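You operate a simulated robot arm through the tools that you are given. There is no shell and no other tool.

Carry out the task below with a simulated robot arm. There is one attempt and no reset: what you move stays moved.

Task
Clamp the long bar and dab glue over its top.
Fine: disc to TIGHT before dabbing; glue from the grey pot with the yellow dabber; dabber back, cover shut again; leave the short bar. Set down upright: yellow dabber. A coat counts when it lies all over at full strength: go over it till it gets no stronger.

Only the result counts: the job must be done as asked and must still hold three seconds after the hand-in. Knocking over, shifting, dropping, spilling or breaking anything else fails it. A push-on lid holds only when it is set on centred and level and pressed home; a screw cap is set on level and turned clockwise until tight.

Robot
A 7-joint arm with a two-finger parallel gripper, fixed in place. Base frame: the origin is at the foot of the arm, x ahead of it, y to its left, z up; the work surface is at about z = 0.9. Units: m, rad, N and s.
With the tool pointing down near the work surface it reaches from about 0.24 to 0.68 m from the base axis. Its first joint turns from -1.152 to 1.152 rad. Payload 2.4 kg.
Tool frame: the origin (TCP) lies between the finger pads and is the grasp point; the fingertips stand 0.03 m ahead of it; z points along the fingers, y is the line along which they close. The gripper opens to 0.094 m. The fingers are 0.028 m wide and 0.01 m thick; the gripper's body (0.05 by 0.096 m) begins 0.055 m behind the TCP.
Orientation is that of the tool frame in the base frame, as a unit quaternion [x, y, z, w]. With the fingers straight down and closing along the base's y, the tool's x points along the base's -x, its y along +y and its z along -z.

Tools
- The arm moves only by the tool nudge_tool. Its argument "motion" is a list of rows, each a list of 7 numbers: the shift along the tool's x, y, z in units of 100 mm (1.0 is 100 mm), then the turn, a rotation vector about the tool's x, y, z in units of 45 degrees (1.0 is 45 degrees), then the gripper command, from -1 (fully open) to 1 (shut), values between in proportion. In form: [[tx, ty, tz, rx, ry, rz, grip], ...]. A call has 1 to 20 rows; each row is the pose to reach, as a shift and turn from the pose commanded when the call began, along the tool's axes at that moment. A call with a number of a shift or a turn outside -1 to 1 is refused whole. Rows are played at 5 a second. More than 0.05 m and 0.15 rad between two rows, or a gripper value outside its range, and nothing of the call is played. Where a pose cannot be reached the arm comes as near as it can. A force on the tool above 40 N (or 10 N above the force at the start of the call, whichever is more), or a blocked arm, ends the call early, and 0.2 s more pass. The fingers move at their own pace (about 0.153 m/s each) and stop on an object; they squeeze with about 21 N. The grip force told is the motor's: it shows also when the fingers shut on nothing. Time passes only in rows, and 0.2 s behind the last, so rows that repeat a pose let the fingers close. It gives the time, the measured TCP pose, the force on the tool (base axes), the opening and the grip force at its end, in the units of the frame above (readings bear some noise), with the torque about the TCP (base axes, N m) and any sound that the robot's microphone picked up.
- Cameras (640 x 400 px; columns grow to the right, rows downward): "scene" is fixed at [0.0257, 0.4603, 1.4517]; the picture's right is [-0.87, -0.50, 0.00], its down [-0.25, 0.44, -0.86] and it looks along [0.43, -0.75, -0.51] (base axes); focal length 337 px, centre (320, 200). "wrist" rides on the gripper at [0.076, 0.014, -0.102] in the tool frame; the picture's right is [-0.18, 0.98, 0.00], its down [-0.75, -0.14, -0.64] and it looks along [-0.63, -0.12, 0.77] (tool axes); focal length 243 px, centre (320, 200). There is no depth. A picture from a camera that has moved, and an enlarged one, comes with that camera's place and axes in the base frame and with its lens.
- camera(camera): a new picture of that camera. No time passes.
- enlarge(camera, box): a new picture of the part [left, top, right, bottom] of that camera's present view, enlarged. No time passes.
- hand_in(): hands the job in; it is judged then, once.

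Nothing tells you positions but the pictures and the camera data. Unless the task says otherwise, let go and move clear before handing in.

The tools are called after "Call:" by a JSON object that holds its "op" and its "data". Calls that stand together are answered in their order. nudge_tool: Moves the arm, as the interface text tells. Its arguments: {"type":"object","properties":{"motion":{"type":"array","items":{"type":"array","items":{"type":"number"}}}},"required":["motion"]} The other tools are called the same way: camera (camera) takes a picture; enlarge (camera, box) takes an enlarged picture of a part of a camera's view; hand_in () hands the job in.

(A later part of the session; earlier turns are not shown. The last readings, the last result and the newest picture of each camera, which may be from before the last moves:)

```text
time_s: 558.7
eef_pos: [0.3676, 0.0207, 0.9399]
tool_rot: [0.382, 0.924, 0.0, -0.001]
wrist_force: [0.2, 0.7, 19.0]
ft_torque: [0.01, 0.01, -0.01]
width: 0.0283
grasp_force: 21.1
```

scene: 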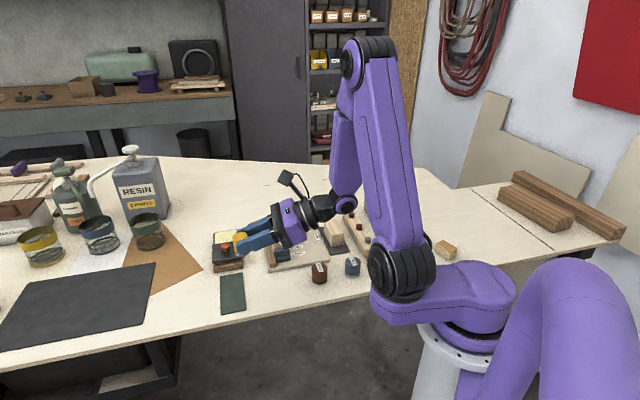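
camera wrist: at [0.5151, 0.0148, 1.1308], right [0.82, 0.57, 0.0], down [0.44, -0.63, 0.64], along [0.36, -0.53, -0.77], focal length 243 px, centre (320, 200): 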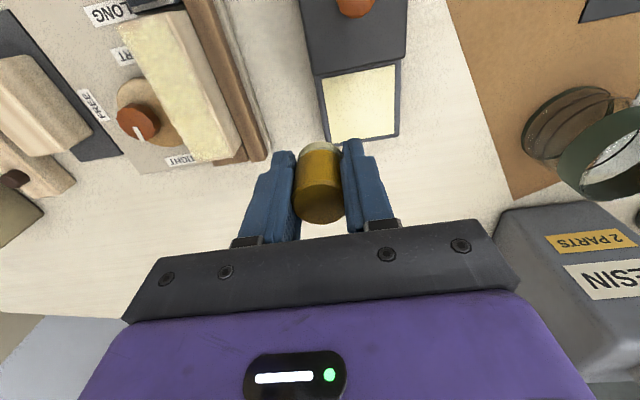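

It's resting on the bench. I'll relax slightly and open the fingers gently.

Call:
{"op": "nudge_tool", "data": {"motion": [[0, 0, -0.01, 0, 0, 0, 1], [0, 0, -0.01, 0, 0, 0, 0.37], [0, 0, -0.01, 0, 0, 0, 0.3], [0, 0, -0.01, 0, 0, 0, 0.2], [0, 0, -0.01, 0, 0, 0, 0.05], [0, 0, -0.01, 0, 0, 0, 0], [0, 0, -0.01, 0, 0, 0, 0]]}}

Call:
{"op": "enlarge", "data": {"camera": "wrist", "box": [200, 60, 440, 240]}}

Call:
{"op": "nudge_tool", "data": {"motion": [[0, 0, -0.15, 0, 0, 0, 0], [0, 0, -0.4, 0, 0, 0, 0], [0, 0, -0.7, 0, 0, 0, 0], [0, 0, -1, 0, 0, 0, 0], [0, 0, -1, 0, 0, 0, 0]]}}

Call:
{"op": "enlarge", "data": {"camera": "scene", "box": [235, 200, 335, 300]}}

Call:
{"op": "camera", "data": {"camera": "wrist"}}

```text
time_s: 560.3
eef_pos: [0.3677, 0.0215, 0.941]
tool_rot: [0.381, 0.924, -0.002, -0.002]
wrist_force: [0.4, 1.0, -0.4]
ft_torque: [0.02, 0.03, -0.02]
width: 0.0471
grasp_force: 0.0
```

```text
2.22 times, centred on (320, 150) of wrist
camera zoom: at [0.3229, 0.0845, 1.0444], right [0.82, 0.57, 0.0], down [0.44, -0.63, 0.64], along [0.36, -0.53, -0.77], focal length 539 px, centre (320, 311)
```

zoom: 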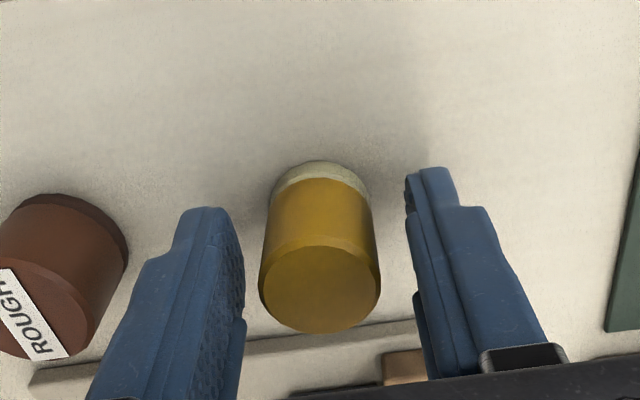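

```text
time_s: 561.5
eef_pos: [0.3674, 0.0211, 1.04]
tool_rot: [0.382, 0.924, -0.001, -0.001]
wrist_force: [-0.4, 0.6, 0.1]
ft_torque: [-0.01, 0.02, 0.01]
width: 0.047
grasp_force: 0.1
```

```text
4.00 times, centred on (285, 250) of scene
camera zoom: at [0.0257, 0.4603, 1.4517], right [-0.87, -0.5, 0.0], down [-0.25, 0.44, -0.86], along [0.43, -0.75, -0.51], focal length 1346 px, centre (460, 0)
```

zoom: 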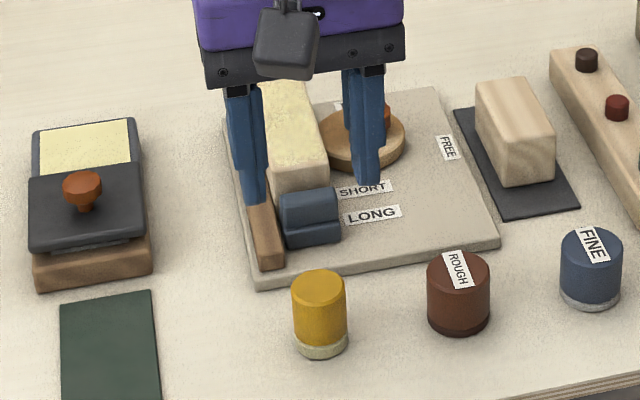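

```text
taken
camera wrist: at [0.3229, 0.0844, 1.1443], right [0.82, 0.57, 0.0], down [0.44, -0.63, 0.64], along [0.36, -0.53, -0.77], focal length 243 px, centre (320, 200)
```

wrist: 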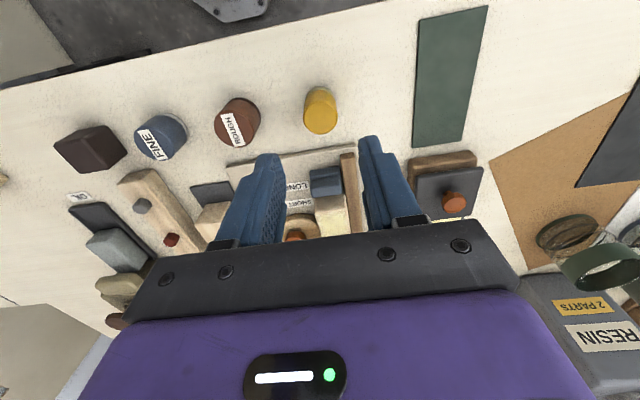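

The dabber is back and upright. Next I'll go to the cover's knob, turning the hand back to the orientation that slid it before.

Call:
{"op": "nudge_tool", "data": {"motion": [[-0.1, 0.11, -0.1, 0, 0, -0.17, 0], [-0.2, 0.23, -0.2, 0, 0, -0.34, 0], [-0.32, 0.35, -0.3, 0, 0, -0.51, 0], [-0.43, 0.47, -0.3, 0, 0, -0.68, 0], [-0.55, 0.6, -0.3, 0, 0, -0.85, 0], [-0.65, 0.71, -0.3, 0, 0, -1, 0], [-0.65, 0.71, -0.3, 0, 0, -1, 0]]}}

Call:
{"op": "camera", "data": {"camera": "wrist"}}

```text
time_s: 563.1
eef_pos: [0.4641, 0.026, 1.071]
tool_rot: [-0.002, 1.0, -0.002, -0.002]
wrist_force: [-0.8, -0.1, -1.1]
ft_torque: [0.0, -0.01, 0.0]
width: 0.0468
grasp_force: 0.0
```

```text
taken
camera wrist: at [0.3873, 0.0391, 1.1743], right [0.18, 0.98, 0.0], down [0.76, -0.14, 0.64], along [0.63, -0.12, -0.77], focal length 243 px, centre (320, 200)
```

wrist: 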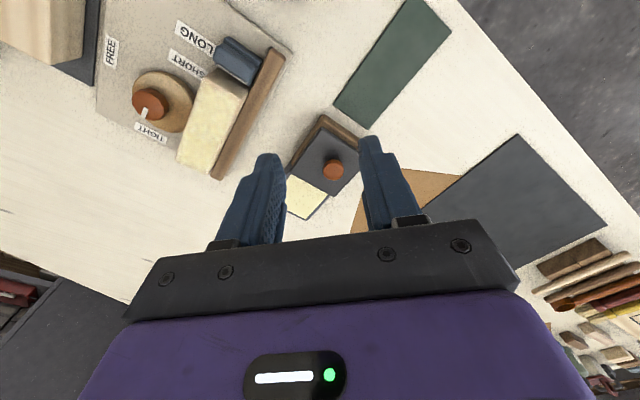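

Call:
{"op": "enlarge", "data": {"camera": "wrist", "box": [90, 10, 310, 190]}}

Call:
{"op": "enlarge", "data": {"camera": "wrist", "box": [120, 20, 260, 150]}}

Call:
{"op": "enlarge", "data": {"camera": "wrist", "box": [270, 100, 390, 220]}}

```text
2.22 times, centred on (200, 100) of wrist
camera zoom: at [0.3873, 0.0391, 1.1743], right [0.18, 0.98, 0.0], down [0.76, -0.14, 0.64], along [0.63, -0.12, -0.77], focal length 539 px, centre (587, 422)
```

zoom: 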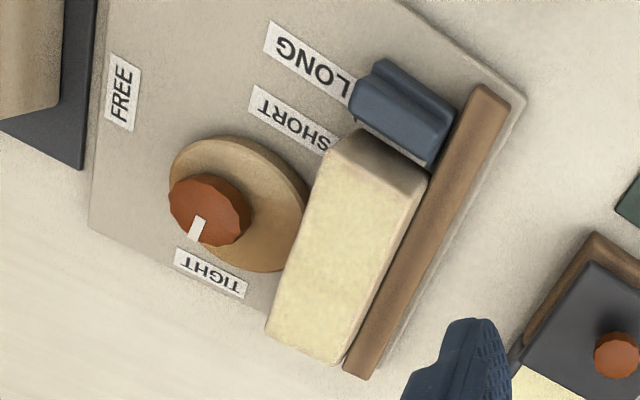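

```text
3.08 times, centred on (190, 85) of wrist
camera zoom: at [0.3873, 0.0391, 1.1743], right [0.18, 0.98, 0.0], down [0.76, -0.14, 0.64], along [0.63, -0.12, -0.77], focal length 746 px, centre (720, 554)
```

zoom: 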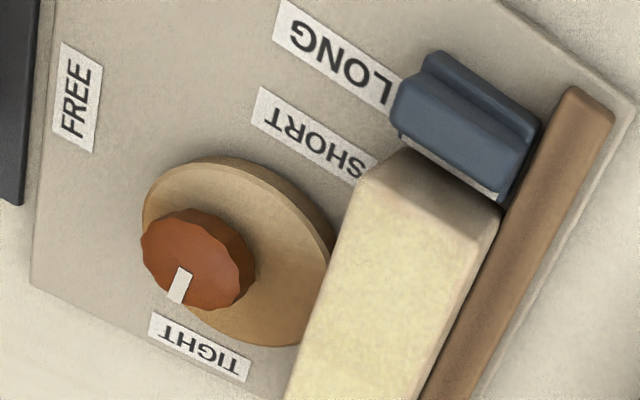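

```text
3.33 times, centred on (330, 160) of wrist
camera zoom: at [0.3873, 0.0391, 1.1743], right [0.18, 0.98, 0.0], down [0.76, -0.14, 0.64], along [0.63, -0.12, -0.77], focal length 809 px, centre (287, 333)
```

zoom: 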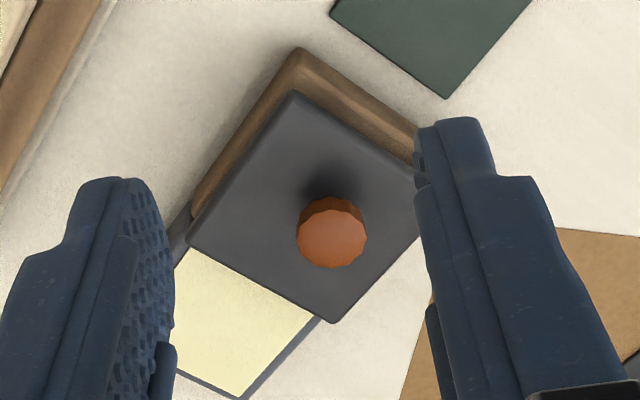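

The bar's top is fully coated and the disc is at TIGHT. The disc may have been dragged back a few degrees, so I'll re-snug it at the end. First I'll close the cover: its knob is at about (0.528, 0.027).

Call:
{"op": "nudge_tool", "data": {"motion": [[-0.2, 0, 0, 0, 0, 0, 0], [-0.45, 0.01, 0, 0, 0, 0, 0], [-0.64, 0.015, 0.1, 0, 0, 0, 0], [-0.64, 0.015, 0.4, 0, 0, 0, 0], [-0.64, 0.015, 0.65, 0, 0, 0, 0], [-0.64, 0.015, 0.65, 0, 0, 0, 0]]}}

Call:
{"op": "enlarge", "data": {"camera": "wrist", "box": [200, 60, 440, 240]}}

```text
time_s: 564.5
eef_pos: [0.5277, 0.0277, 1.0055]
tool_rot: [-0.001, 1.0, -0.001, -0.002]
wrist_force: [-0.7, -0.9, 0.0]
ft_torque: [0.01, -0.01, -0.02]
width: 0.047
grasp_force: 0.1
```

```text
2.22 times, centred on (320, 150) of wrist
camera zoom: at [0.4504, 0.0417, 1.1092], right [0.18, 0.98, 0.0], down [0.76, -0.14, 0.64], along [0.63, -0.12, -0.77], focal length 539 px, centre (320, 311)
```

zoom: 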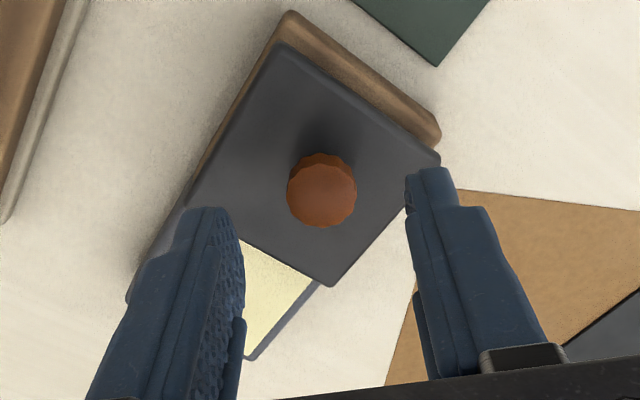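

Call:
{"op": "nudge_tool", "data": {"motion": [[-0.01, 0.005, 0.15, 0, 0, 0, 0], [-0.01, 0.005, 0.26, 0, 0, 0, 0], [-0.01, 0.005, 0.3, 0, 0, 0, 0], [-0.01, 0.005, 0.3, 0, 0, 0, 0], [-0.01, 0.005, 0.3, 0, 0, 0, 0.4], [-0.01, 0.005, 0.3, 0, 0, 0, 1], [-0.01, 0.005, 0.3, 0, 0, 0, 1], [-0.01, 0.005, 0.3, 0, 0, 0, 1]]}}

```text
time_s: 566.3
eef_pos: [0.5285, 0.0272, 0.976]
tool_rot: [-0.001, 1.0, -0.001, -0.001]
wrist_force: [0.4, -0.7, -1.6]
ft_torque: [0.29, -0.27, 0.12]
width: 0.0214
grasp_force: 44.3
```

Call:
{"op": "nudge_tool", "data": {"motion": [[-0.04, -0.04, 0, 0, 0, 0, 1], [-0.08, -0.08, 0, 0, 0, 0, 1], [-0.12, -0.12, 0, 0, 0, 0, 1], [-0.16, -0.16, 0, 0, 0, 0, 1], [-0.2, -0.2, 0, 0, 0, 0, 1], [-0.24, -0.24, 0, 0, 0, 0, 1], [-0.28, -0.28, 0, 0, 0, 0, 1], [-0.32, -0.32, 0, 0, 0, 0, 1], [-0.36, -0.36, 0, 0, 0, 0, 1], [-0.4, -0.4, 0, 0, 0, 0, 1], [-0.43, -0.43, 0, 0, 0, 0, 1], [-0.43, -0.43, 0, 0, 0, 0, 1]]}}

Call:
{"op": "enlarge", "data": {"camera": "scene", "box": [205, 200, 275, 275]}}

```text
time_s: 568.9
eef_pos: [0.5702, -0.0163, 0.9748]
tool_rot: [0.001, 1.0, -0.001, -0.002]
wrist_force: [-4.0, -2.5, 3.5]
ft_torque: [0.2, 0.24, 0.08]
width: 0.0214
grasp_force: 44.7
```

```text
5.33 times, centred on (240, 238) of scene
camera zoom: at [0.0255, 0.4603, 1.4517], right [-0.87, -0.5, 0.0], down [-0.25, 0.44, -0.86], along [0.43, -0.75, -0.51], focal length 1795 px, centre (747, 0)
```

zoom: 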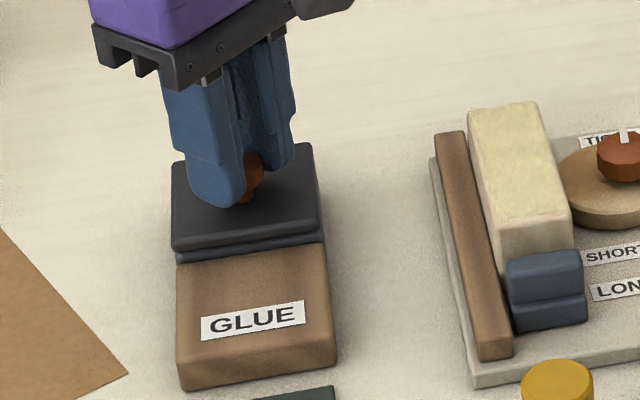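

Nearly closed. I'll push the last few millimetres until it meets its stop.

Call:
{"op": "nudge_tool", "data": {"motion": [[-0.015, -0.015, 0, 0, 0, 0, 1], [-0.03, -0.03, 0, 0, 0, 0, 1], [-0.045, -0.045, 0, 0, 0, 0, 1], [-0.045, -0.045, 0, 0, 0, 0, 1]]}}

```text
time_s: 569.9
eef_pos: [0.5753, -0.0181, 0.9748]
tool_rot: [-0.001, 1.0, -0.001, -0.004]
wrist_force: [-15.6, -0.4, 5.6]
ft_torque: [0.3, -0.12, 0.08]
width: 0.0215
grasp_force: 44.8
```

The cover is against its stop at its original closed position. I'll relax, release and rise.

Call:
{"op": "nudge_tool", "data": {"motion": [[0.01, 0.002, 0, 0, 0, 0, 1], [0.01, 0.002, 0, 0, 0, 0, 0.45], [0.01, 0.002, 0, 0, 0, 0, 0], [0.01, 0.002, 0, 0, 0, 0, 0], [0.01, 0.002, -0.3, 0, 0, 0, 0], [0.01, 0.002, -0.7, 0, 0, 0, 0], [0.01, 0.002, -1, 0, 0, 0, 0], [0.01, 0.002, -1, 0, 0, 0, 0]]}}

Call:
{"op": "enlarge", "data": {"camera": "scene", "box": [205, 218, 255, 278]}}

Call:
{"op": "enlarge", "data": {"camera": "wrist", "box": [220, 40, 400, 190]}}

```text
time_s: 571.7
eef_pos: [0.5756, -0.0196, 1.0763]
tool_rot: [-0.001, 1.0, -0.001, -0.002]
wrist_force: [-0.9, -1.0, 0.6]
ft_torque: [0.04, 0.02, 0.0]
width: 0.0469
grasp_force: 0.1
```

```text
6.67 times, centred on (230, 248) of scene
camera zoom: at [0.0257, 0.4603, 1.4517], right [-0.87, -0.5, 0.0], down [-0.25, 0.44, -0.86], along [0.43, -0.75, -0.51], focal length 2244 px, centre (920, -120)
```

zoom: 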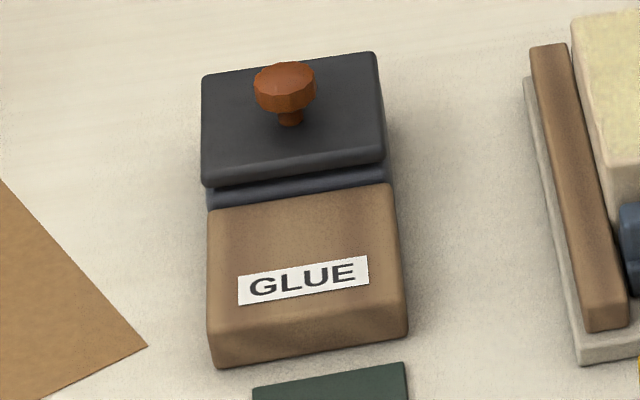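

```text
2.67 times, centred on (310, 115) of wrist
camera zoom: at [0.4988, -0.0066, 1.1796], right [0.18, 0.98, 0.0], down [0.76, -0.14, 0.64], along [0.63, -0.12, -0.77], focal length 647 px, centre (347, 427)
```

zoom: 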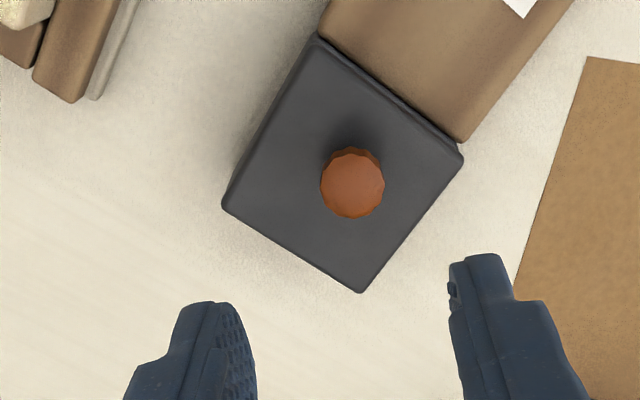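

The cover is shut exactly as at the start. Now I'll compare the disc's mark with the earlier picture using the same crop.

Call:
{"op": "enlarge", "data": {"camera": "scene", "box": [260, 210, 320, 265]}}

Call:
{"op": "enlarge", "data": {"camera": "scene", "box": [285, 215, 315, 240]}}

```text
7.27 times, centred on (290, 238) of scene
camera zoom: at [0.0257, 0.4603, 1.4517], right [-0.87, -0.5, 0.0], down [-0.25, 0.44, -0.86], along [0.43, -0.75, -0.51], focal length 2448 px, centre (538, -73)
```

zoom: 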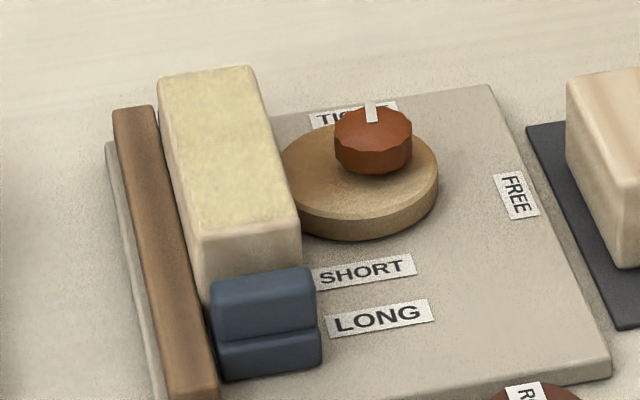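

```text
16.00 times, centred on (300, 228) of scene
camera zoom: at [0.0257, 0.4603, 1.4517], right [-0.87, -0.5, 0.0], down [-0.25, 0.44, -0.86], along [0.43, -0.75, -0.51], focal length 5386 px, centre (640, -240)
```

zoom: 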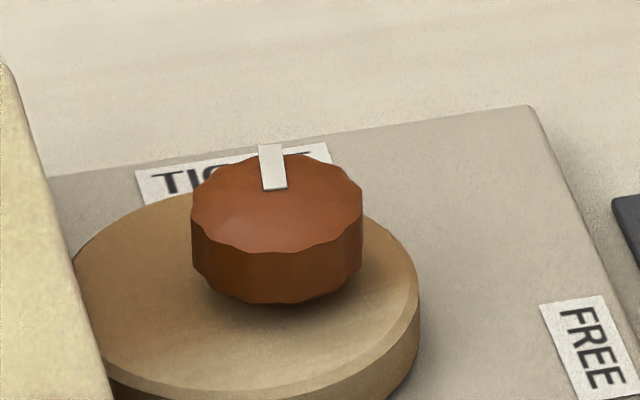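

The mark has drifted back about 5° from where I left it. It still points at TIGHT, but I'll re-snug it a little with the fingers parallel to the bar so they stay clear of the glue.

Call:
{"op": "nudge_tool", "data": {"motion": [[0.14, -0.12, 0, 0, 0, -0.15, 0], [0.28, -0.24, 0, 0, 0, -0.3, 0], [0.42, -0.36, 0, 0, 0, -0.45, 0], [0.56, -0.48, 0, 0, 0, -0.6, 0], [0.7, -0.58, 0, 0, 0, -0.75, 0], [0.7, -0.58, 0, 0, 0, -0.889, 0], [0.7, -0.58, 0, 0, 0, -0.889, 0]]}}

```text
time_s: 573.3
eef_pos: [0.5056, -0.0782, 1.0764]
tool_rot: [-0.344, 0.939, 0.0, -0.002]
wrist_force: [0.6, 0.5, -0.6]
ft_torque: [0.0, 0.0, 0.01]
width: 0.0467
grasp_force: 0.0
```

Call:
{"op": "nudge_tool", "data": {"motion": [[0.25, 0, 0, 0, 0, 0, 0], [0.5, 0, 0, 0, 0, 0, 0], [0.75, 0.009, 0, 0, 0, 0, 0], [0.9, 0.009, 0, 0, 0, 0, 0], [0.9, 0.009, 0.3, 0, 0, 0, 0], [0.9, 0.009, 0.3, 0, 0, 0, 0]]}}

Call:
{"op": "enlarge", "data": {"camera": "wrist", "box": [200, 30, 440, 220]}}

```text
time_s: 574.7
eef_pos: [0.4364, -0.1337, 1.0461]
tool_rot: [-0.342, 0.94, -0.001, -0.001]
wrist_force: [0.1, -0.1, 0.6]
ft_torque: [-0.05, -0.04, 0.0]
width: 0.0472
grasp_force: 0.0
```

```text
2.11 times, centred on (320, 125) of wrist
camera zoom: at [0.3675, -0.1728, 1.1496], right [-0.49, 0.87, 0.0], down [0.67, 0.38, 0.64], along [0.56, 0.31, -0.77], focal length 511 px, centre (320, 358)
```

zoom: 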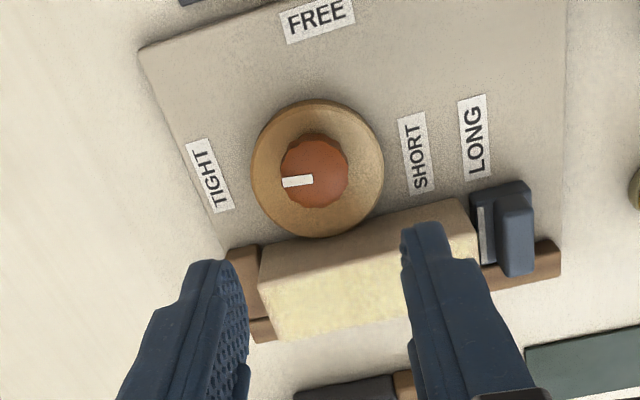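

The bar rests against the fence and its end stop, and the disc touches it. The mark is at 307° against 312° for the label, so I'll grip the knob and turn it about 7° further.

Call:
{"op": "nudge_tool", "data": {"motion": [[0.016, -0.019, 0.3, 0, 0, 0, 0], [0.016, -0.019, 0.6, 0, 0, 0, 0], [0.016, -0.019, 0.8, 0, 0, 0, 0], [0.016, -0.019, 0.92, 0, 0, 0, 0], [0.016, -0.019, 0.92, 0, 0, 0, 0], [0.016, -0.019, 0.92, 0, 0, 0, 0.4], [0.016, -0.019, 0.92, 0, 0, 0, 1], [0.016, -0.019, 0.92, 0, 0, 0, 1], [0.016, -0.019, 0.92, 0, 0, 0, 1]]}}

Call:
{"op": "nudge_tool", "data": {"motion": [[0, 0, 0, 0, 0, -0.05, 1], [0, 0, 0, 0, 0, -0.1, 1], [0, 0, 0, 0, 0, -0.16, 1], [0, 0, 0, 0, 0, -0.16, 1]]}}

Call:
{"op": "enlarge", "data": {"camera": "wrist", "box": [220, 90, 440, 240]}}

```text
time_s: 576.7
eef_pos: [0.4358, -0.1385, 0.9528]
tool_rot: [-0.343, 0.939, -0.001, -0.001]
wrist_force: [3.9, -4.7, -8.2]
ft_torque: [0.08, -0.4, -0.05]
width: 0.0276
grasp_force: 45.1
```

```text
time_s: 577.7
eef_pos: [0.4358, -0.1379, 0.9537]
tool_rot: [-0.401, 0.916, 0.0, -0.002]
wrist_force: [9.3, -5.1, -26.5]
ft_torque: [0.26, -0.55, -0.25]
width: 0.0276
grasp_force: 44.8
```

```text
2.67 times, centred on (330, 165) of wrist
camera zoom: at [0.373, -0.1842, 1.057], right [-0.6, 0.8, 0.0], down [0.62, 0.46, 0.64], along [0.51, 0.38, -0.77], focal length 647 px, centre (293, 293)
```

zoom: 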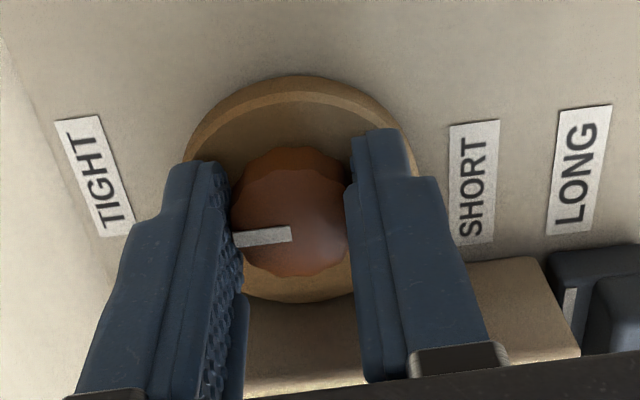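

This time there was clear resistance of 0.25 N·m, so the disc is snug. I'll release and rise straight up.

Call:
{"op": "nudge_tool", "data": {"motion": [[0, 0, 0, 0, 0, 0, 0.3], [0, 0, 0, 0, 0, 0, 0], [0, 0, 0, 0, 0, 0, 0], [0, 0, -0.2, 0, 0, 0, 0], [0, 0, -0.5, 0, 0, 0, 0], [0, 0, -0.9, 0, 0, 0, 0], [0, 0, -0.9, 0, 0, 0, 0]]}}

Call:
{"op": "enlarge", "data": {"camera": "wrist", "box": [200, 30, 440, 220]}}

Call:
{"op": "enlarge", "data": {"camera": "scene", "box": [260, 210, 320, 265]}}

```text
time_s: 579.3
eef_pos: [0.435, -0.1374, 1.0448]
tool_rot: [-0.402, 0.916, 0.0, -0.002]
wrist_force: [0.2, 0.3, -0.5]
ft_torque: [-0.02, -0.01, -0.01]
width: 0.0469
grasp_force: 0.0
```

```text
2.11 times, centred on (320, 125) of wrist
camera zoom: at [0.3721, -0.1843, 1.1485], right [-0.6, 0.8, 0.0], down [0.62, 0.46, 0.64], along [0.51, 0.38, -0.77], focal length 511 px, centre (320, 358)
```

zoom: 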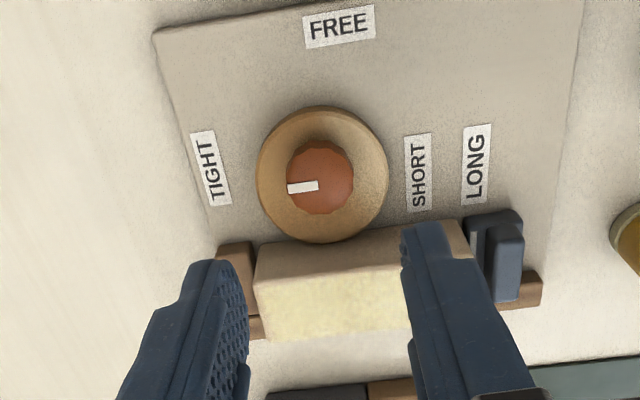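

```text
7.27 times, centred on (290, 238) of scene
camera zoom: at [0.0257, 0.4603, 1.4517], right [-0.87, -0.5, 0.0], down [-0.25, 0.44, -0.86], along [0.43, -0.75, -0.51], focal length 2448 px, centre (538, -73)
```

zoom: 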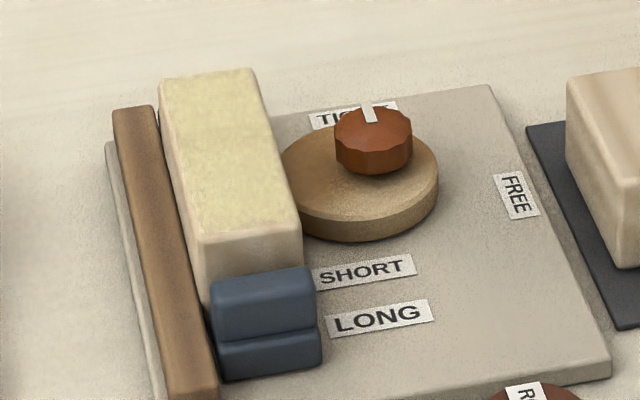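

The disc is back at TIGHT, and the bar slid slightly back toward its stop. I'll move clear and do a final inspection.

Call:
{"op": "nudge_tool", "data": {"motion": [[0, 0, -0.3, 0, 0, 0.15, 0], [0, 0.1, -0.6, 0, 0, 0.3, -0.3], [0, 0.3, -0.8, 0, 0, 0.45, -0.6], [0, 0.5, -0.8, 0, 0, 0.6, -1], [0, 0.7, -0.8, 0, 0, 0.75, -1], [0, 0.9, -0.8, 0, 0, 0.9, -1], [0, 1, -0.8, 0, 0, 1, -1], [0, 1, -0.8, 0, 0, 1, -1]]}}

Call:
{"op": "camera", "data": {"camera": "wrist"}}

Call:
{"op": "camera", "data": {"camera": "scene"}}

```text
time_s: 581.1
eef_pos: [0.3635, -0.0699, 1.124]
tool_rot: [-0.019, 1.0, -0.001, -0.001]
wrist_force: [0.0, 0.2, -0.8]
ft_torque: [0.03, 0.01, -0.01]
width: 0.0943
grasp_force: 0.0
```

```text
taken
camera wrist: at [0.285, -0.0587, 1.2281], right [0.15, 0.99, 0.0], down [0.76, -0.11, 0.64], along [0.63, -0.1, -0.77], focal length 243 px, centre (320, 200)
```

wrist: 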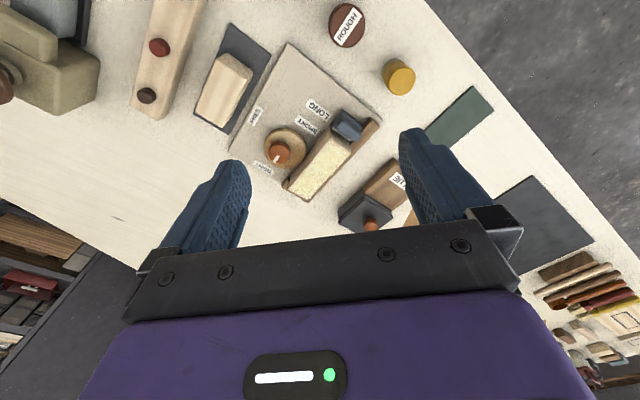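

```text
taken
```

scene: 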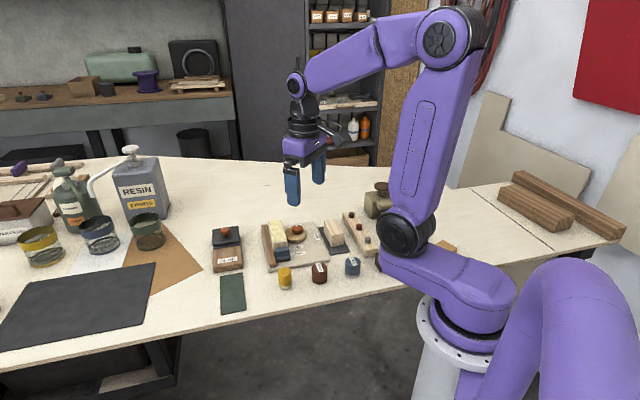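

Call:
{"op": "enlarge", "data": {"camera": "wrist", "box": [270, 100, 390, 220]}}

Call:
{"op": "enlarge", "data": {"camera": "wrist", "box": [280, 115, 360, 205]}}

Call:
{"op": "enlarge", "data": {"camera": "scene", "box": [200, 200, 420, 310]}}

```text
3.33 times, centred on (330, 160) of wrist
camera zoom: at [0.285, -0.0587, 1.2281], right [0.15, 0.99, 0.0], down [0.76, -0.11, 0.64], along [0.63, -0.1, -0.77], focal length 809 px, centre (287, 333)
```

zoom: 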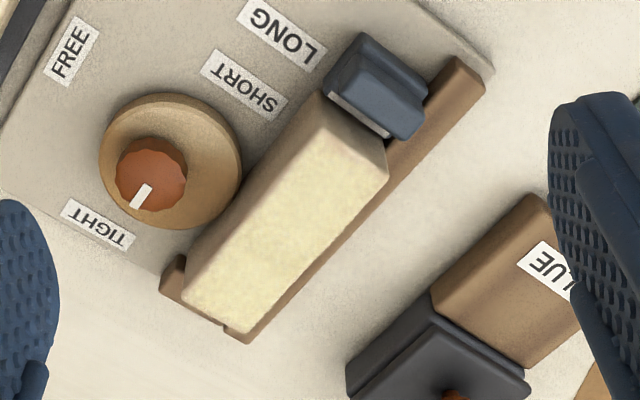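

```text
4.44 times, centred on (320, 160) of wrist
camera zoom: at [0.285, -0.0587, 1.2281], right [0.15, 0.99, 0.0], down [0.76, -0.11, 0.64], along [0.63, -0.1, -0.77], focal length 1078 px, centre (320, 378)
```

zoom: 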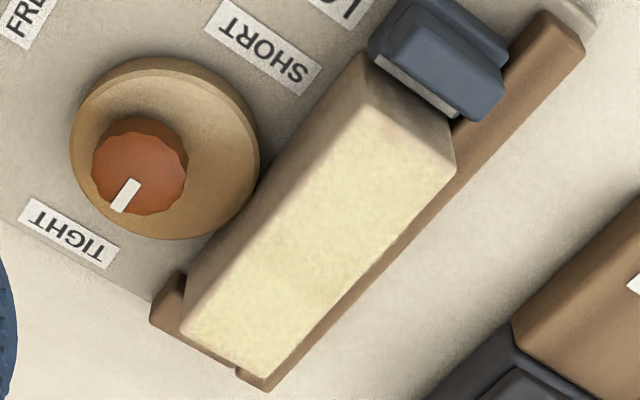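

```text
2.91 times, centred on (310, 255) of scene
camera zoom: at [0.0257, 0.4604, 1.4517], right [-0.87, -0.5, 0.0], down [-0.25, 0.44, -0.86], along [0.43, -0.75, -0.51], focal length 979 px, centre (349, 40)
```

zoom: 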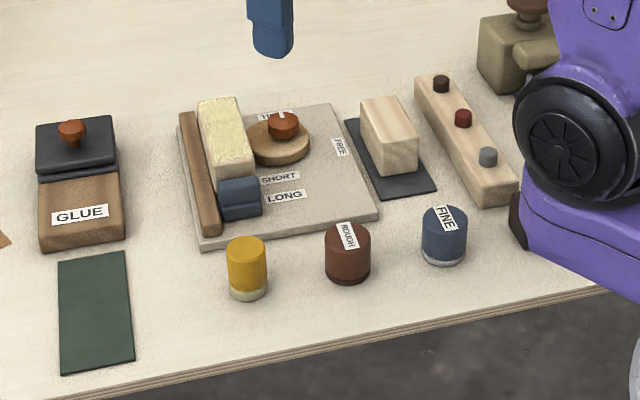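

Call:
{"op": "enlarge", "data": {"camera": "wrist", "box": [315, 120, 355, 160]}}

Call:
{"op": "enlarge", "data": {"camera": "wrist", "box": [285, 165, 325, 205]}}

```text
10.00 times, centred on (335, 140) of wrist
camera zoom: at [0.285, -0.0587, 1.2281], right [0.15, 0.99, 0.0], down [0.76, -0.11, 0.64], along [0.63, -0.1, -0.77], focal length 2426 px, centre (170, 800)
```

zoom: 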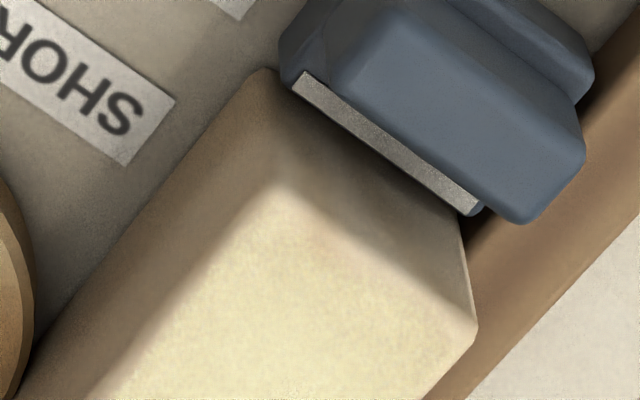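

```text
10.00 times, centred on (305, 185) of wrist
camera zoom: at [0.285, -0.0587, 1.2281], right [0.15, 0.99, 0.0], down [0.76, -0.11, 0.64], along [0.63, -0.1, -0.77], focal length 2426 px, centre (470, 350)
```

zoom: 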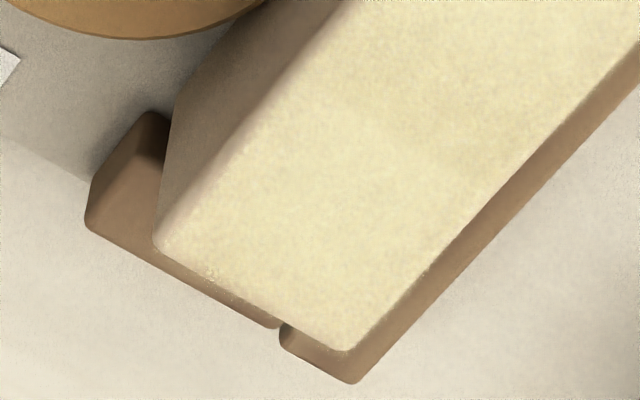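

The coat is full everywhere except the last few millimetres at the near end, where some wood still shows through at the disc-side corner. I'll do one more careful round there, starting by opening the cover again.

Call:
{"op": "nudge_tool", "data": {"motion": [[-0.2, 0.05, 0, 0, 0, 0.048, -0.5], [-0.5, 0.12, 0, 0, 0, 0.048, 0], [-0.8, 0.19, 0, 0, 0, 0.048, 0], [-1, 0.24, 0, 0, 0, 0.048, 0], [-1, 0.24, 0, 0, 0, 0.048, 0]]}}

Call:
{"op": "nudge_tool", "data": {"motion": [[-0.3, 0.07, 0.1, 0, 0, 0, 0], [-0.6, 0.14, 0.3, 0, 0, 0, 0], [-0.9, 0.21, 0.5, 0, 0, 0, 0], [-1, 0.24, 0.6, 0, 0, 0, 0], [-1, 0.24, 0.6, 0, 0, 0, 0]]}}

Call:
{"op": "enlarge", "data": {"camera": "wrist", "box": [200, 40, 440, 220]}}

```text
time_s: 582.3
eef_pos: [0.4602, -0.0411, 1.125]
tool_rot: [0.0, 1.0, -0.001, -0.002]
wrist_force: [0.5, 0.2, -0.3]
ft_torque: [0.02, 0.03, 0.01]
width: 0.0472
grasp_force: 0.0
```

```text
time_s: 583.5
eef_pos: [0.5606, -0.0156, 1.0636]
tool_rot: [-0.001, 1.0, -0.001, -0.002]
wrist_force: [-0.1, -0.3, 0.1]
ft_torque: [0.0, 0.01, -0.01]
width: 0.0467
grasp_force: 0.0
```

```text
2.22 times, centred on (320, 130) of wrist
camera zoom: at [0.4844, -0.0024, 1.1674], right [0.18, 0.98, 0.0], down [0.76, -0.14, 0.64], along [0.63, -0.12, -0.77], focal length 539 px, centre (320, 356)
```

zoom: 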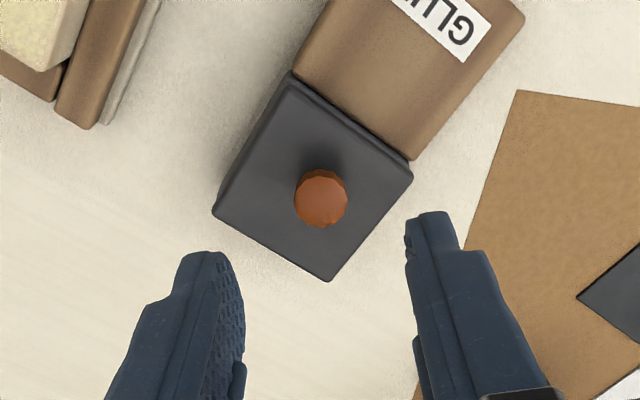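

Call:
{"op": "nudge_tool", "data": {"motion": [[-0.142, -0.031, 0.25, 0, 0, 0, 0], [-0.142, -0.031, 0.5, 0, 0, 0, 0], [-0.142, -0.031, 0.7, 0, 0, 0, 0], [-0.142, -0.031, 0.82, 0, 0, 0, 0], [-0.142, -0.031, 0.881, 0, 0, 0, 0], [-0.142, -0.031, 0.881, 0, 0, 0, 0], [-0.142, -0.031, 0.881, 0, 0, 0, 0.4], [-0.142, -0.031, 0.881, 0, 0, 0, 1], [-0.142, -0.031, 0.881, 0, 0, 0, 1], [-0.142, -0.031, 0.881, 0, 0, 0, 1]]}}

Call:
{"op": "nudge_tool", "data": {"motion": [[0.035, 0.035, 0, 0, 0, 0, 1], [0.07, 0.07, 0, 0, 0, 0, 1], [0.11, 0.11, 0, 0, 0, 0, 1], [0.15, 0.15, 0, 0, 0, 0, 1], [0.19, 0.19, 0, 0, 0, 0, 1], [0.23, 0.23, 0, 0, 0, 0, 1], [0.27, 0.27, 0, 0, 0, 0, 1], [0.31, 0.31, 0, 0, 0, 0, 1], [0.35, 0.35, 0, 0, 0, 0, 1], [0.39, 0.39, 0, 0, 0, 0, 1], [0.43, 0.43, 0, 0, 0, 0, 1], [0.455, 0.455, 0, 0, 0, 0, 1], [0.455, 0.455, 0, 0, 0, 0, 1]]}}

```text
time_s: 585.7
eef_pos: [0.5755, -0.0192, 0.9765]
tool_rot: [-0.002, 1.0, 0.0, -0.002]
wrist_force: [0.8, 6.7, -2.5]
ft_torque: [0.45, -0.1, 0.17]
width: 0.0213
grasp_force: 44.8
```

```text
time_s: 588.5
eef_pos: [0.5301, 0.0249, 0.9764]
tool_rot: [-0.002, 1.0, -0.001, 0.0]
wrist_force: [10.1, 9.1, 4.4]
ft_torque: [0.51, -0.49, 0.1]
width: 0.0213
grasp_force: 45.5
```

The cover is open again. I'll release it and go for the dabber.

Call:
{"op": "nudge_tool", "data": {"motion": [[0, 0, 0, 0, 0, 0, 0.45], [0, 0, 0, 0, 0, 0, 0], [0, 0, 0, 0, 0, 0, 0], [0, 0, -0.3, 0, 0, 0, 0], [0, 0, -0.7, 0, 0, 0, 0], [0, 0, -0.9, 0, 0, 0, 0], [0, 0, -0.9, 0, 0, 0, 0]]}}

Call:
{"op": "nudge_tool", "data": {"motion": [[0.15, 0, 0, 0, 0, 0.17, 0], [0.3, 0, 0, 0, 0, 0.34, 0], [0.45, 0, 0, 0, 0, 0.51, 0], [0.6, 0, 0, 0, 0, 0.68, 0], [0.75, 0, 0, 0, 0, 0.85, 0], [0.9, 0, 0, 0, 0, 1, 0], [0.9, 0, 0, 0, 0, 1, 0]]}}

```text
time_s: 590.1
eef_pos: [0.53, 0.0241, 1.0671]
tool_rot: [-0.001, 1.0, -0.001, -0.001]
wrist_force: [-0.3, -0.6, 0.0]
ft_torque: [-0.01, 0.03, 0.02]
width: 0.0468
grasp_force: 0.0
```

```text
time_s: 591.7
eef_pos: [0.4399, 0.0262, 1.0654]
tool_rot: [0.383, 0.924, -0.001, -0.001]
wrist_force: [0.4, 0.3, 0.3]
ft_torque: [0.0, -0.03, 0.01]
width: 0.0471
grasp_force: 0.2
```

Call:
{"op": "nudge_tool", "data": {"motion": [[0.15, -0.18, 0, 0, 0, 0, 0], [0.32, -0.37, 0, 0, 0, 0, 0], [0.476, -0.548, 0.1, 0, 0, 0, 0], [0.476, -0.548, 0.4, 0, 0, 0, 0], [0.476, -0.548, 0.65, 0, 0, 0, 0], [0.476, -0.548, 0.65, 0, 0, 0, 0]]}}

Call:
{"op": "enlarge", "data": {"camera": "wrist", "box": [200, 60, 440, 240]}}

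```text
time_s: 593.1
eef_pos: [0.3675, 0.0193, 1.0007]
tool_rot: [0.382, 0.924, -0.002, -0.002]
wrist_force: [-0.2, 0.7, 0.3]
ft_torque: [0.0, 0.01, -0.01]
width: 0.0468
grasp_force: 0.1
```

```text
2.22 times, centred on (320, 150) of wrist
camera zoom: at [0.3234, 0.0827, 1.1044], right [0.82, 0.57, 0.0], down [0.44, -0.63, 0.64], along [0.36, -0.53, -0.77], focal length 539 px, centre (320, 311)
```

zoom: 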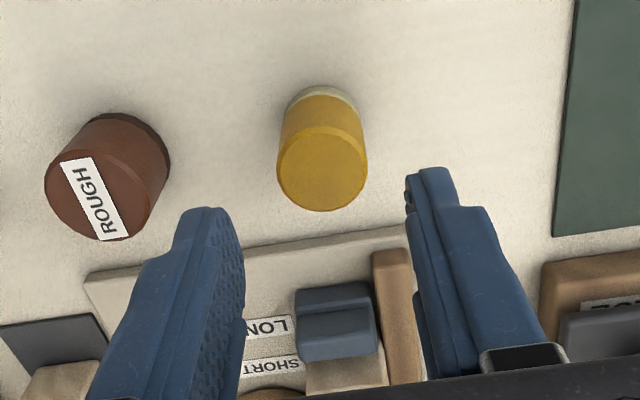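

Call:
{"op": "nudge_tool", "data": {"motion": [[0.02, 0.006, 0.2, 0, 0, 0, 0], [0.02, 0.006, 0.42, 0, 0, 0, 0], [0.02, 0.006, 0.57, 0, 0, 0, 0], [0.02, 0.006, 0.57, 0, 0, 0, 0]]}}

Call:
{"op": "enlarge", "data": {"camera": "wrist", "box": [200, 60, 440, 240]}}

```text
time_s: 594.1
eef_pos: [0.3649, 0.0208, 0.9442]
tool_rot: [0.382, 0.924, -0.001, -0.002]
wrist_force: [0.6, -0.1, 0.3]
ft_torque: [0.0, -0.03, 0.0]
width: 0.0468
grasp_force: 0.2
```

```text
2.22 times, centred on (320, 150) of wrist
camera zoom: at [0.3209, 0.0843, 1.0471], right [0.82, 0.57, 0.0], down [0.44, -0.63, 0.64], along [0.36, -0.53, -0.77], focal length 539 px, centre (320, 311)
```

zoom: 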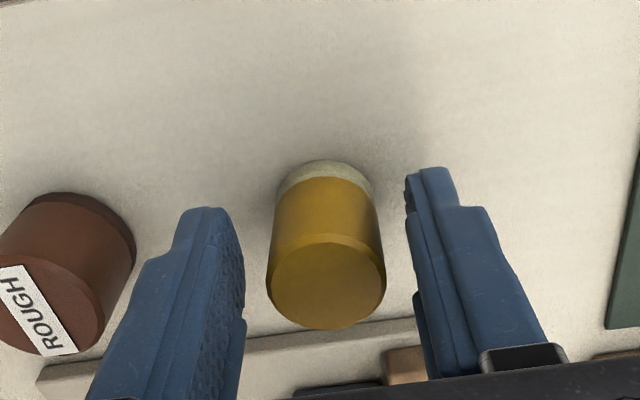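

Call:
{"op": "nudge_tool", "data": {"motion": [[0.01, 0, 0, 0, 0, 0, 0], [0.01, 0, 0, 0, 0, 0, 0.4], [0.01, 0, 0, 0, 0, 0, 1], [0.01, 0, 0, 0, 0, 0, 1], [0.01, 0, 0, 0, 0, 0, 1], [0.01, 0, -0.02, 0, 0, 0, 1], [0.01, 0, -0.05, 0, 0, 0, 1], [0.01, 0, -0.1, 0, 0, 0, 1], [0.01, 0, -0.1, 0, 0, 0, 1]]}}

Call:
{"op": "enlarge", "data": {"camera": "scene", "box": [255, 220, 335, 300]}}

```text
time_s: 596.1
eef_pos: [0.3652, 0.0219, 0.9539]
tool_rot: [0.382, 0.924, -0.001, -0.001]
wrist_force: [0.3, -0.1, 0.0]
ft_torque: [-0.02, 0.01, -0.01]
width: 0.028
grasp_force: 21.4
```

```text
5.00 times, centred on (295, 260) of scene
camera zoom: at [0.0257, 0.4603, 1.4517], right [-0.87, -0.5, 0.0], down [-0.25, 0.44, -0.86], along [0.43, -0.75, -0.51], focal length 1683 px, centre (445, -100)
```

zoom: 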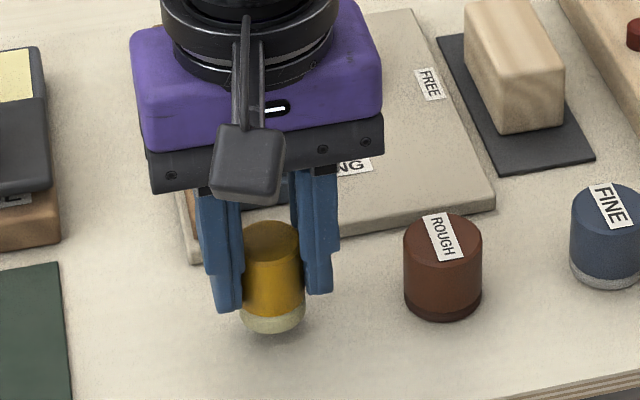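

Held. Back to the pot to load.

Call:
{"op": "nudge_tool", "data": {"motion": [[0, 0, -0.15, 0, 0, 0, 1], [0, 0, -0.35, 0, 0, 0, 1], [0, 0, -0.55, 0, 0, 0, 1], [-0.1, 0.06, -0.75, 0, 0, 0, 1], [-0.25, 0.16, -0.8, 0, 0, 0, 1], [-0.4, 0.25, -0.8, 0, 0, 0, 1], [-0.55, 0.35, -0.8, 0, 0, 0, 1], [-0.7, 0.44, -0.8, 0, 0, 0, 1], [-0.85, 0.54, -0.8, 0, 0, 0, 1], [-0.94, 0.598, -0.8, 0, 0, 0, 1], [-0.94, 0.598, -0.8, 0, 0, 0, 1]]}}

Call:
{"op": "nudge_tool", "data": {"motion": [[-0.1, 0.06, 0, 0, 0, 0, 1], [-0.25, 0.16, 0, 0, 0, 0, 1], [-0.4, 0.25, 0, 0, 0, 0, 1], [-0.55, 0.35, 0, 0, 0, 0, 1], [-0.7, 0.44, 0, 0, 0, 0, 1], [-0.85, 0.54, 0, 0, 0, 0, 1], [-0.95, 0.598, 0, 0, 0, 0, 1], [-0.95, 0.598, 0.15, 0, 0, 0, 1], [-0.95, 0.598, 0.35, 0, 0, 0, 1], [-0.95, 0.598, 0.53, 0, 0, 0, 1], [-0.95, 0.598, 0.6, 0, 0, 0, 1], [-0.95, 0.598, 0.64, 0, 0, 0, 1], [-0.95, 0.598, 0.64, 0, 0, 0, 1]]}}

Call:
{"op": "nudge_tool", "data": {"motion": [[0, 0, 0.01, 0, 0, 0, 1], [0, 0, 0.02, 0, 0, 0, 1], [0, 0, 0.02, 0, 0, 0, 1]]}}

```text
time_s: 598.5
eef_pos: [0.4749, -0.0012, 1.0328]
tool_rot: [0.382, 0.924, -0.001, -0.002]
wrist_force: [-1.1, -0.1, -0.7]
ft_torque: [-0.05, 0.02, -0.01]
width: 0.0283
grasp_force: 21.0
```

```text
time_s: 601.3
eef_pos: [0.5845, -0.0261, 0.9701]
tool_rot: [0.382, 0.924, -0.002, -0.002]
wrist_force: [-0.5, 0.0, 0.3]
ft_torque: [0.02, 0.02, -0.01]
width: 0.0282
grasp_force: 20.5
```

```text
time_s: 602.1
eef_pos: [0.5833, -0.0267, 0.9688]
tool_rot: [0.382, 0.924, 0.0, 0.001]
wrist_force: [-3.6, -0.2, 18.0]
ft_torque: [0.03, 0.1, -0.01]
width: 0.0285
grasp_force: 20.9
```

Call:
{"op": "nudge_tool", "data": {"motion": [[0, 0, -0.003, 0, 0, 0, 1], [0, 0, -0.003, 0, 0, 0, 1], [0, 0, -0.003, 0, 0, 0, 1], [0, 0, -0.05, 0, 0, 0, 1], [0, 0, -0.18, 0, 0, 0, 1], [0, 0, -0.35, 0, 0, 0, 1], [0, 0, -0.5, 0, 0, 0, 1], [0.1, -0.15, -0.5, 0, 0, 0, 1], [0.22, -0.32, -0.5, 0, 0, 0, 1], [0.35, -0.5, -0.5, 0, 0, 0, 1], [0.47, -0.68, -0.5, 0, 0, 0, 1], [0.59, -0.85, -0.5, 0, 0, 0, 1], [0.73, -1, -0.5, 0, 0, 0, 1], [0.73, -1, -0.5, 0, 0, 0, 1]]}}

Call:
{"op": "nudge_tool", "data": {"motion": [[0.05, -0.08, 0, 0, 0, 0, 1], [0.1, -0.16, 0.08, 0, 0, 0, 1], [0.1, -0.16, 0.18, 0, 0, 0, 1], [0.1, -0.16, 0.24, 0, 0, 0, 1], [0.1, -0.16, 0.252, 0, 0, 0, 1], [0.1, -0.16, 0.252, 0, 0, 0, 1]]}}

```text
time_s: 605.1
eef_pos: [0.4609, -0.0457, 1.0182]
tool_rot: [0.382, 0.924, -0.001, -0.001]
wrist_force: [-0.4, -1.1, 0.4]
ft_torque: [-0.01, -0.01, 0.06]
width: 0.0282
grasp_force: 20.4
```

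```text
time_s: 606.5
eef_pos: [0.443, -0.0492, 0.9939]
tool_rot: [0.382, 0.924, 0.0, -0.002]
wrist_force: [-3.8, 0.9, 18.2]
ft_torque: [-0.06, 0.13, -0.04]
width: 0.0282
grasp_force: 20.8
```

Call:
{"op": "nudge_tool", "data": {"motion": [[0, -0.04, -0.05, 0, 0, 0, 1], [0, -0.04, -0.004, 0, 0, 0, 1], [0, -0.04, -0.004, 0, 0, 0, 1], [0, -0.09, -0.05, 0, 0, 0, 1], [0, -0.09, -0.004, 0, 0, 0, 1], [0, -0.09, -0.004, 0, 0, 0, 1], [0, -0.14, -0.05, 0, 0, 0, 1], [0, -0.14, -0.004, 0, 0, 0, 1], [0, -0.14, -0.004, 0, 0, 0, 1], [0, -0.19, -0.05, 0, 0, 0, 1], [0, -0.19, -0.004, 0, 0, 0, 1], [0, -0.19, -0.004, 0, 0, 0, 1], [0, -0.23, -0.05, 0, 0, 0, 1], [0, -0.23, -0.004, 0, 0, 0, 1], [0, -0.23, -0.004, 0, 0, 0, 1], [0.03, -0.21, -0.05, 0, 0, 0, 1], [0.03, -0.21, -0.004, 0, 0, 0, 1], [0.03, -0.21, -0.004, 0, 0, 0, 1]]}}

Call:
{"op": "nudge_tool", "data": {"motion": [[0, 0.06, -0.05, 0, 0, 0, 1], [0, 0.06, 0, 0, 0, 0, 1], [0, 0.06, 0, 0, 0, 0, 1], [0, 0.12, -0.05, 0, 0, 0, 1], [0, 0.12, 0, 0, 0, 0, 1], [0, 0.12, 0, 0, 0, 0, 1], [0, 0.19, -0.05, 0, 0, 0, 1], [0, 0.19, 0, 0, 0, 0, 1], [0, 0.19, 0, 0, 0, 0, 1], [-0.06, 0.15, -0.05, 0, 0, 0, 1], [-0.06, 0.15, 0, 0, 0, 0, 1], [-0.06, 0.15, 0, 0, 0, 0, 1], [-0.06, 0.07, -0.05, 0, 0, 0, 1], [-0.06, 0.07, 0, 0, 0, 0, 1], [-0.06, 0.07, 0, 0, 0, 0, 1], [-0.06, 0, -0.05, 0, 0, 0, 1], [-0.06, 0, 0, 0, 0, 0, 1], [-0.06, 0, 0, 0, 0, 0, 1]]}}

Call:
{"op": "nudge_tool", "data": {"motion": [[0, 0, -0.1, 0, 0, 0, 1], [-0.2, 0.2, -0.3, 0, 0, 0, 1], [-0.4, 0.45, -0.35, 0, 0, 0, 1], [-0.6, 0.65, -0.35, 0, 0, 0, 1], [-0.75, 0.85, -0.35, 0, 0, 0, 1], [-0.77, 1, -0.35, 0, 0, 0, 1], [-0.77, 1, -0.35, 0, 0, 0, 1]]}}

Call:
{"op": "enlarge", "data": {"camera": "wrist", "box": [140, 0, 190, 50]}}

Call:
{"op": "enlarge", "data": {"camera": "scene", "box": [272, 216, 304, 246]}}

```text
time_s: 610.3
eef_pos: [0.4263, -0.062, 0.9928]
tool_rot: [0.382, 0.924, -0.003, -0.001]
wrist_force: [-0.7, 1.3, 0.1]
ft_torque: [0.03, 0.0, 0.0]
width: 0.0282
grasp_force: 20.6
```

```text
time_s: 614.1
eef_pos: [0.4299, -0.0679, 0.9923]
tool_rot: [0.382, 0.924, -0.001, -0.001]
wrist_force: [-0.8, -1.0, 2.0]
ft_torque: [0.02, -0.01, 0.01]
width: 0.0281
grasp_force: 20.8
```

```text
time_s: 615.7
eef_pos: [0.5559, -0.0497, 1.0269]
tool_rot: [0.382, 0.924, -0.002, -0.001]
wrist_force: [0.8, -0.1, -0.6]
ft_torque: [0.01, 0.02, -0.01]
width: 0.028
grasp_force: 20.9
```

```text
8.00 times, centred on (165, 25) of wrist
camera zoom: at [0.5118, 0.0135, 1.1304], right [0.82, 0.57, 0.0], down [0.44, -0.63, 0.64], along [0.36, -0.53, -0.77], focal length 1941 px, centre (1560, 1600)
```

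zoom: 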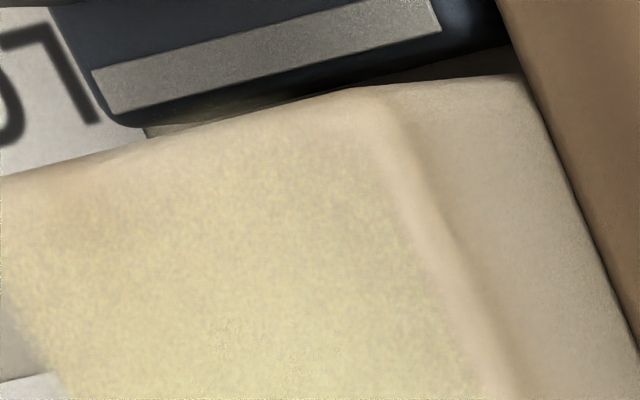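

```text
13.33 times, centred on (288, 231) of scene
camera zoom: at [0.0257, 0.4603, 1.4517], right [-0.87, -0.5, 0.0], down [-0.25, 0.44, -0.86], along [0.43, -0.75, -0.51], focal length 4488 px, centre (747, -213)
```

zoom: 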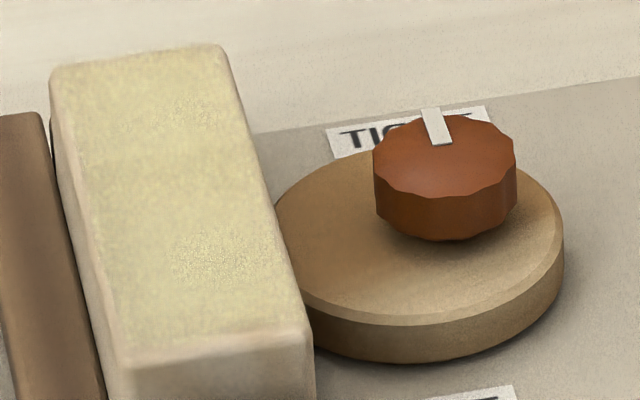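

The disc-side corner had barely any contact because my press height was slightly too high there. I'll reload and press that corner properly.

Call:
{"op": "nudge_tool", "data": {"motion": [[-0.03, 0.17, 0.05, 0, 0, 0, 1], [-0.03, 0.354, 0.18, 0, 0, 0, 1], [-0.03, 0.354, 0.34, 0, 0, 0, 1], [-0.03, 0.354, 0.48, 0, 0, 0, 1], [-0.03, 0.354, 0.57, 0, 0, 0, 1], [-0.03, 0.354, 0.599, 0, 0, 0, 1], [-0.03, 0.354, 0.599, 0, 0, 0, 1], [-0.03, 0.354, 0.599, 0, 0, 0, 1], [-0.03, 0.354, 0.599, 0, 0, 0, 1], [-0.03, 0.354, 0.599, 0, 0, 0, 1]]}}

Call:
{"op": "nudge_tool", "data": {"motion": [[0, 0, 0, 0, 0, 0, 1], [0, 0, -0.05, 0, 0, 0, 1], [0, 0, -0.18, 0, 0, 0, 1], [0, 0, -0.35, 0, 0, 0, 1], [0, 0, -0.5, 0, 0, 0, 1], [0.1, -0.15, -0.5, 0, 0, 0, 1], [0.22, -0.32, -0.5, 0, 0, 0, 1], [0.35, -0.5, -0.5, 0, 0, 0, 1], [0.47, -0.68, -0.5, 0, 0, 0, 1], [0.59, -0.85, -0.5, 0, 0, 0, 1], [0.73, -1, -0.5, 0, 0, 0, 1], [0.73, -1, -0.5, 0, 0, 0, 1]]}}

Call:
{"op": "nudge_tool", "data": {"motion": [[0.05, -0.17, 0, 0, 0, 0, 1], [0.1, -0.34, 0.08, 0, 0, 0, 1], [0.1, -0.34, 0.18, 0, 0, 0, 1], [0.1, -0.34, 0.24, 0, 0, 0, 1], [0.1, -0.34, 0.257, 0, 0, 0, 1], [0.1, -0.34, 0.257, 0, 0, 0, 1]]}}

```text
time_s: 617.9
eef_pos: [0.5826, -0.0293, 0.9682]
tool_rot: [0.382, 0.924, 0.0, 0.0]
wrist_force: [-1.5, 0.4, 14.1]
ft_torque: [0.04, 0.03, 0.01]
width: 0.0283
grasp_force: 20.9
```

```text
time_s: 620.5
eef_pos: [0.4612, -0.0454, 1.0181]
tool_rot: [0.382, 0.924, -0.001, -0.002]
wrist_force: [-0.6, -0.7, 0.3]
ft_torque: [0.0, 0.02, 0.04]
width: 0.0281
grasp_force: 20.9
```

```text
time_s: 621.9
eef_pos: [0.4305, -0.0632, 0.9933]
tool_rot: [0.382, 0.924, -0.002, -0.001]
wrist_force: [-0.2, -0.5, 4.7]
ft_torque: [-0.01, 0.02, 0.0]
width: 0.0282
grasp_force: 20.2
```

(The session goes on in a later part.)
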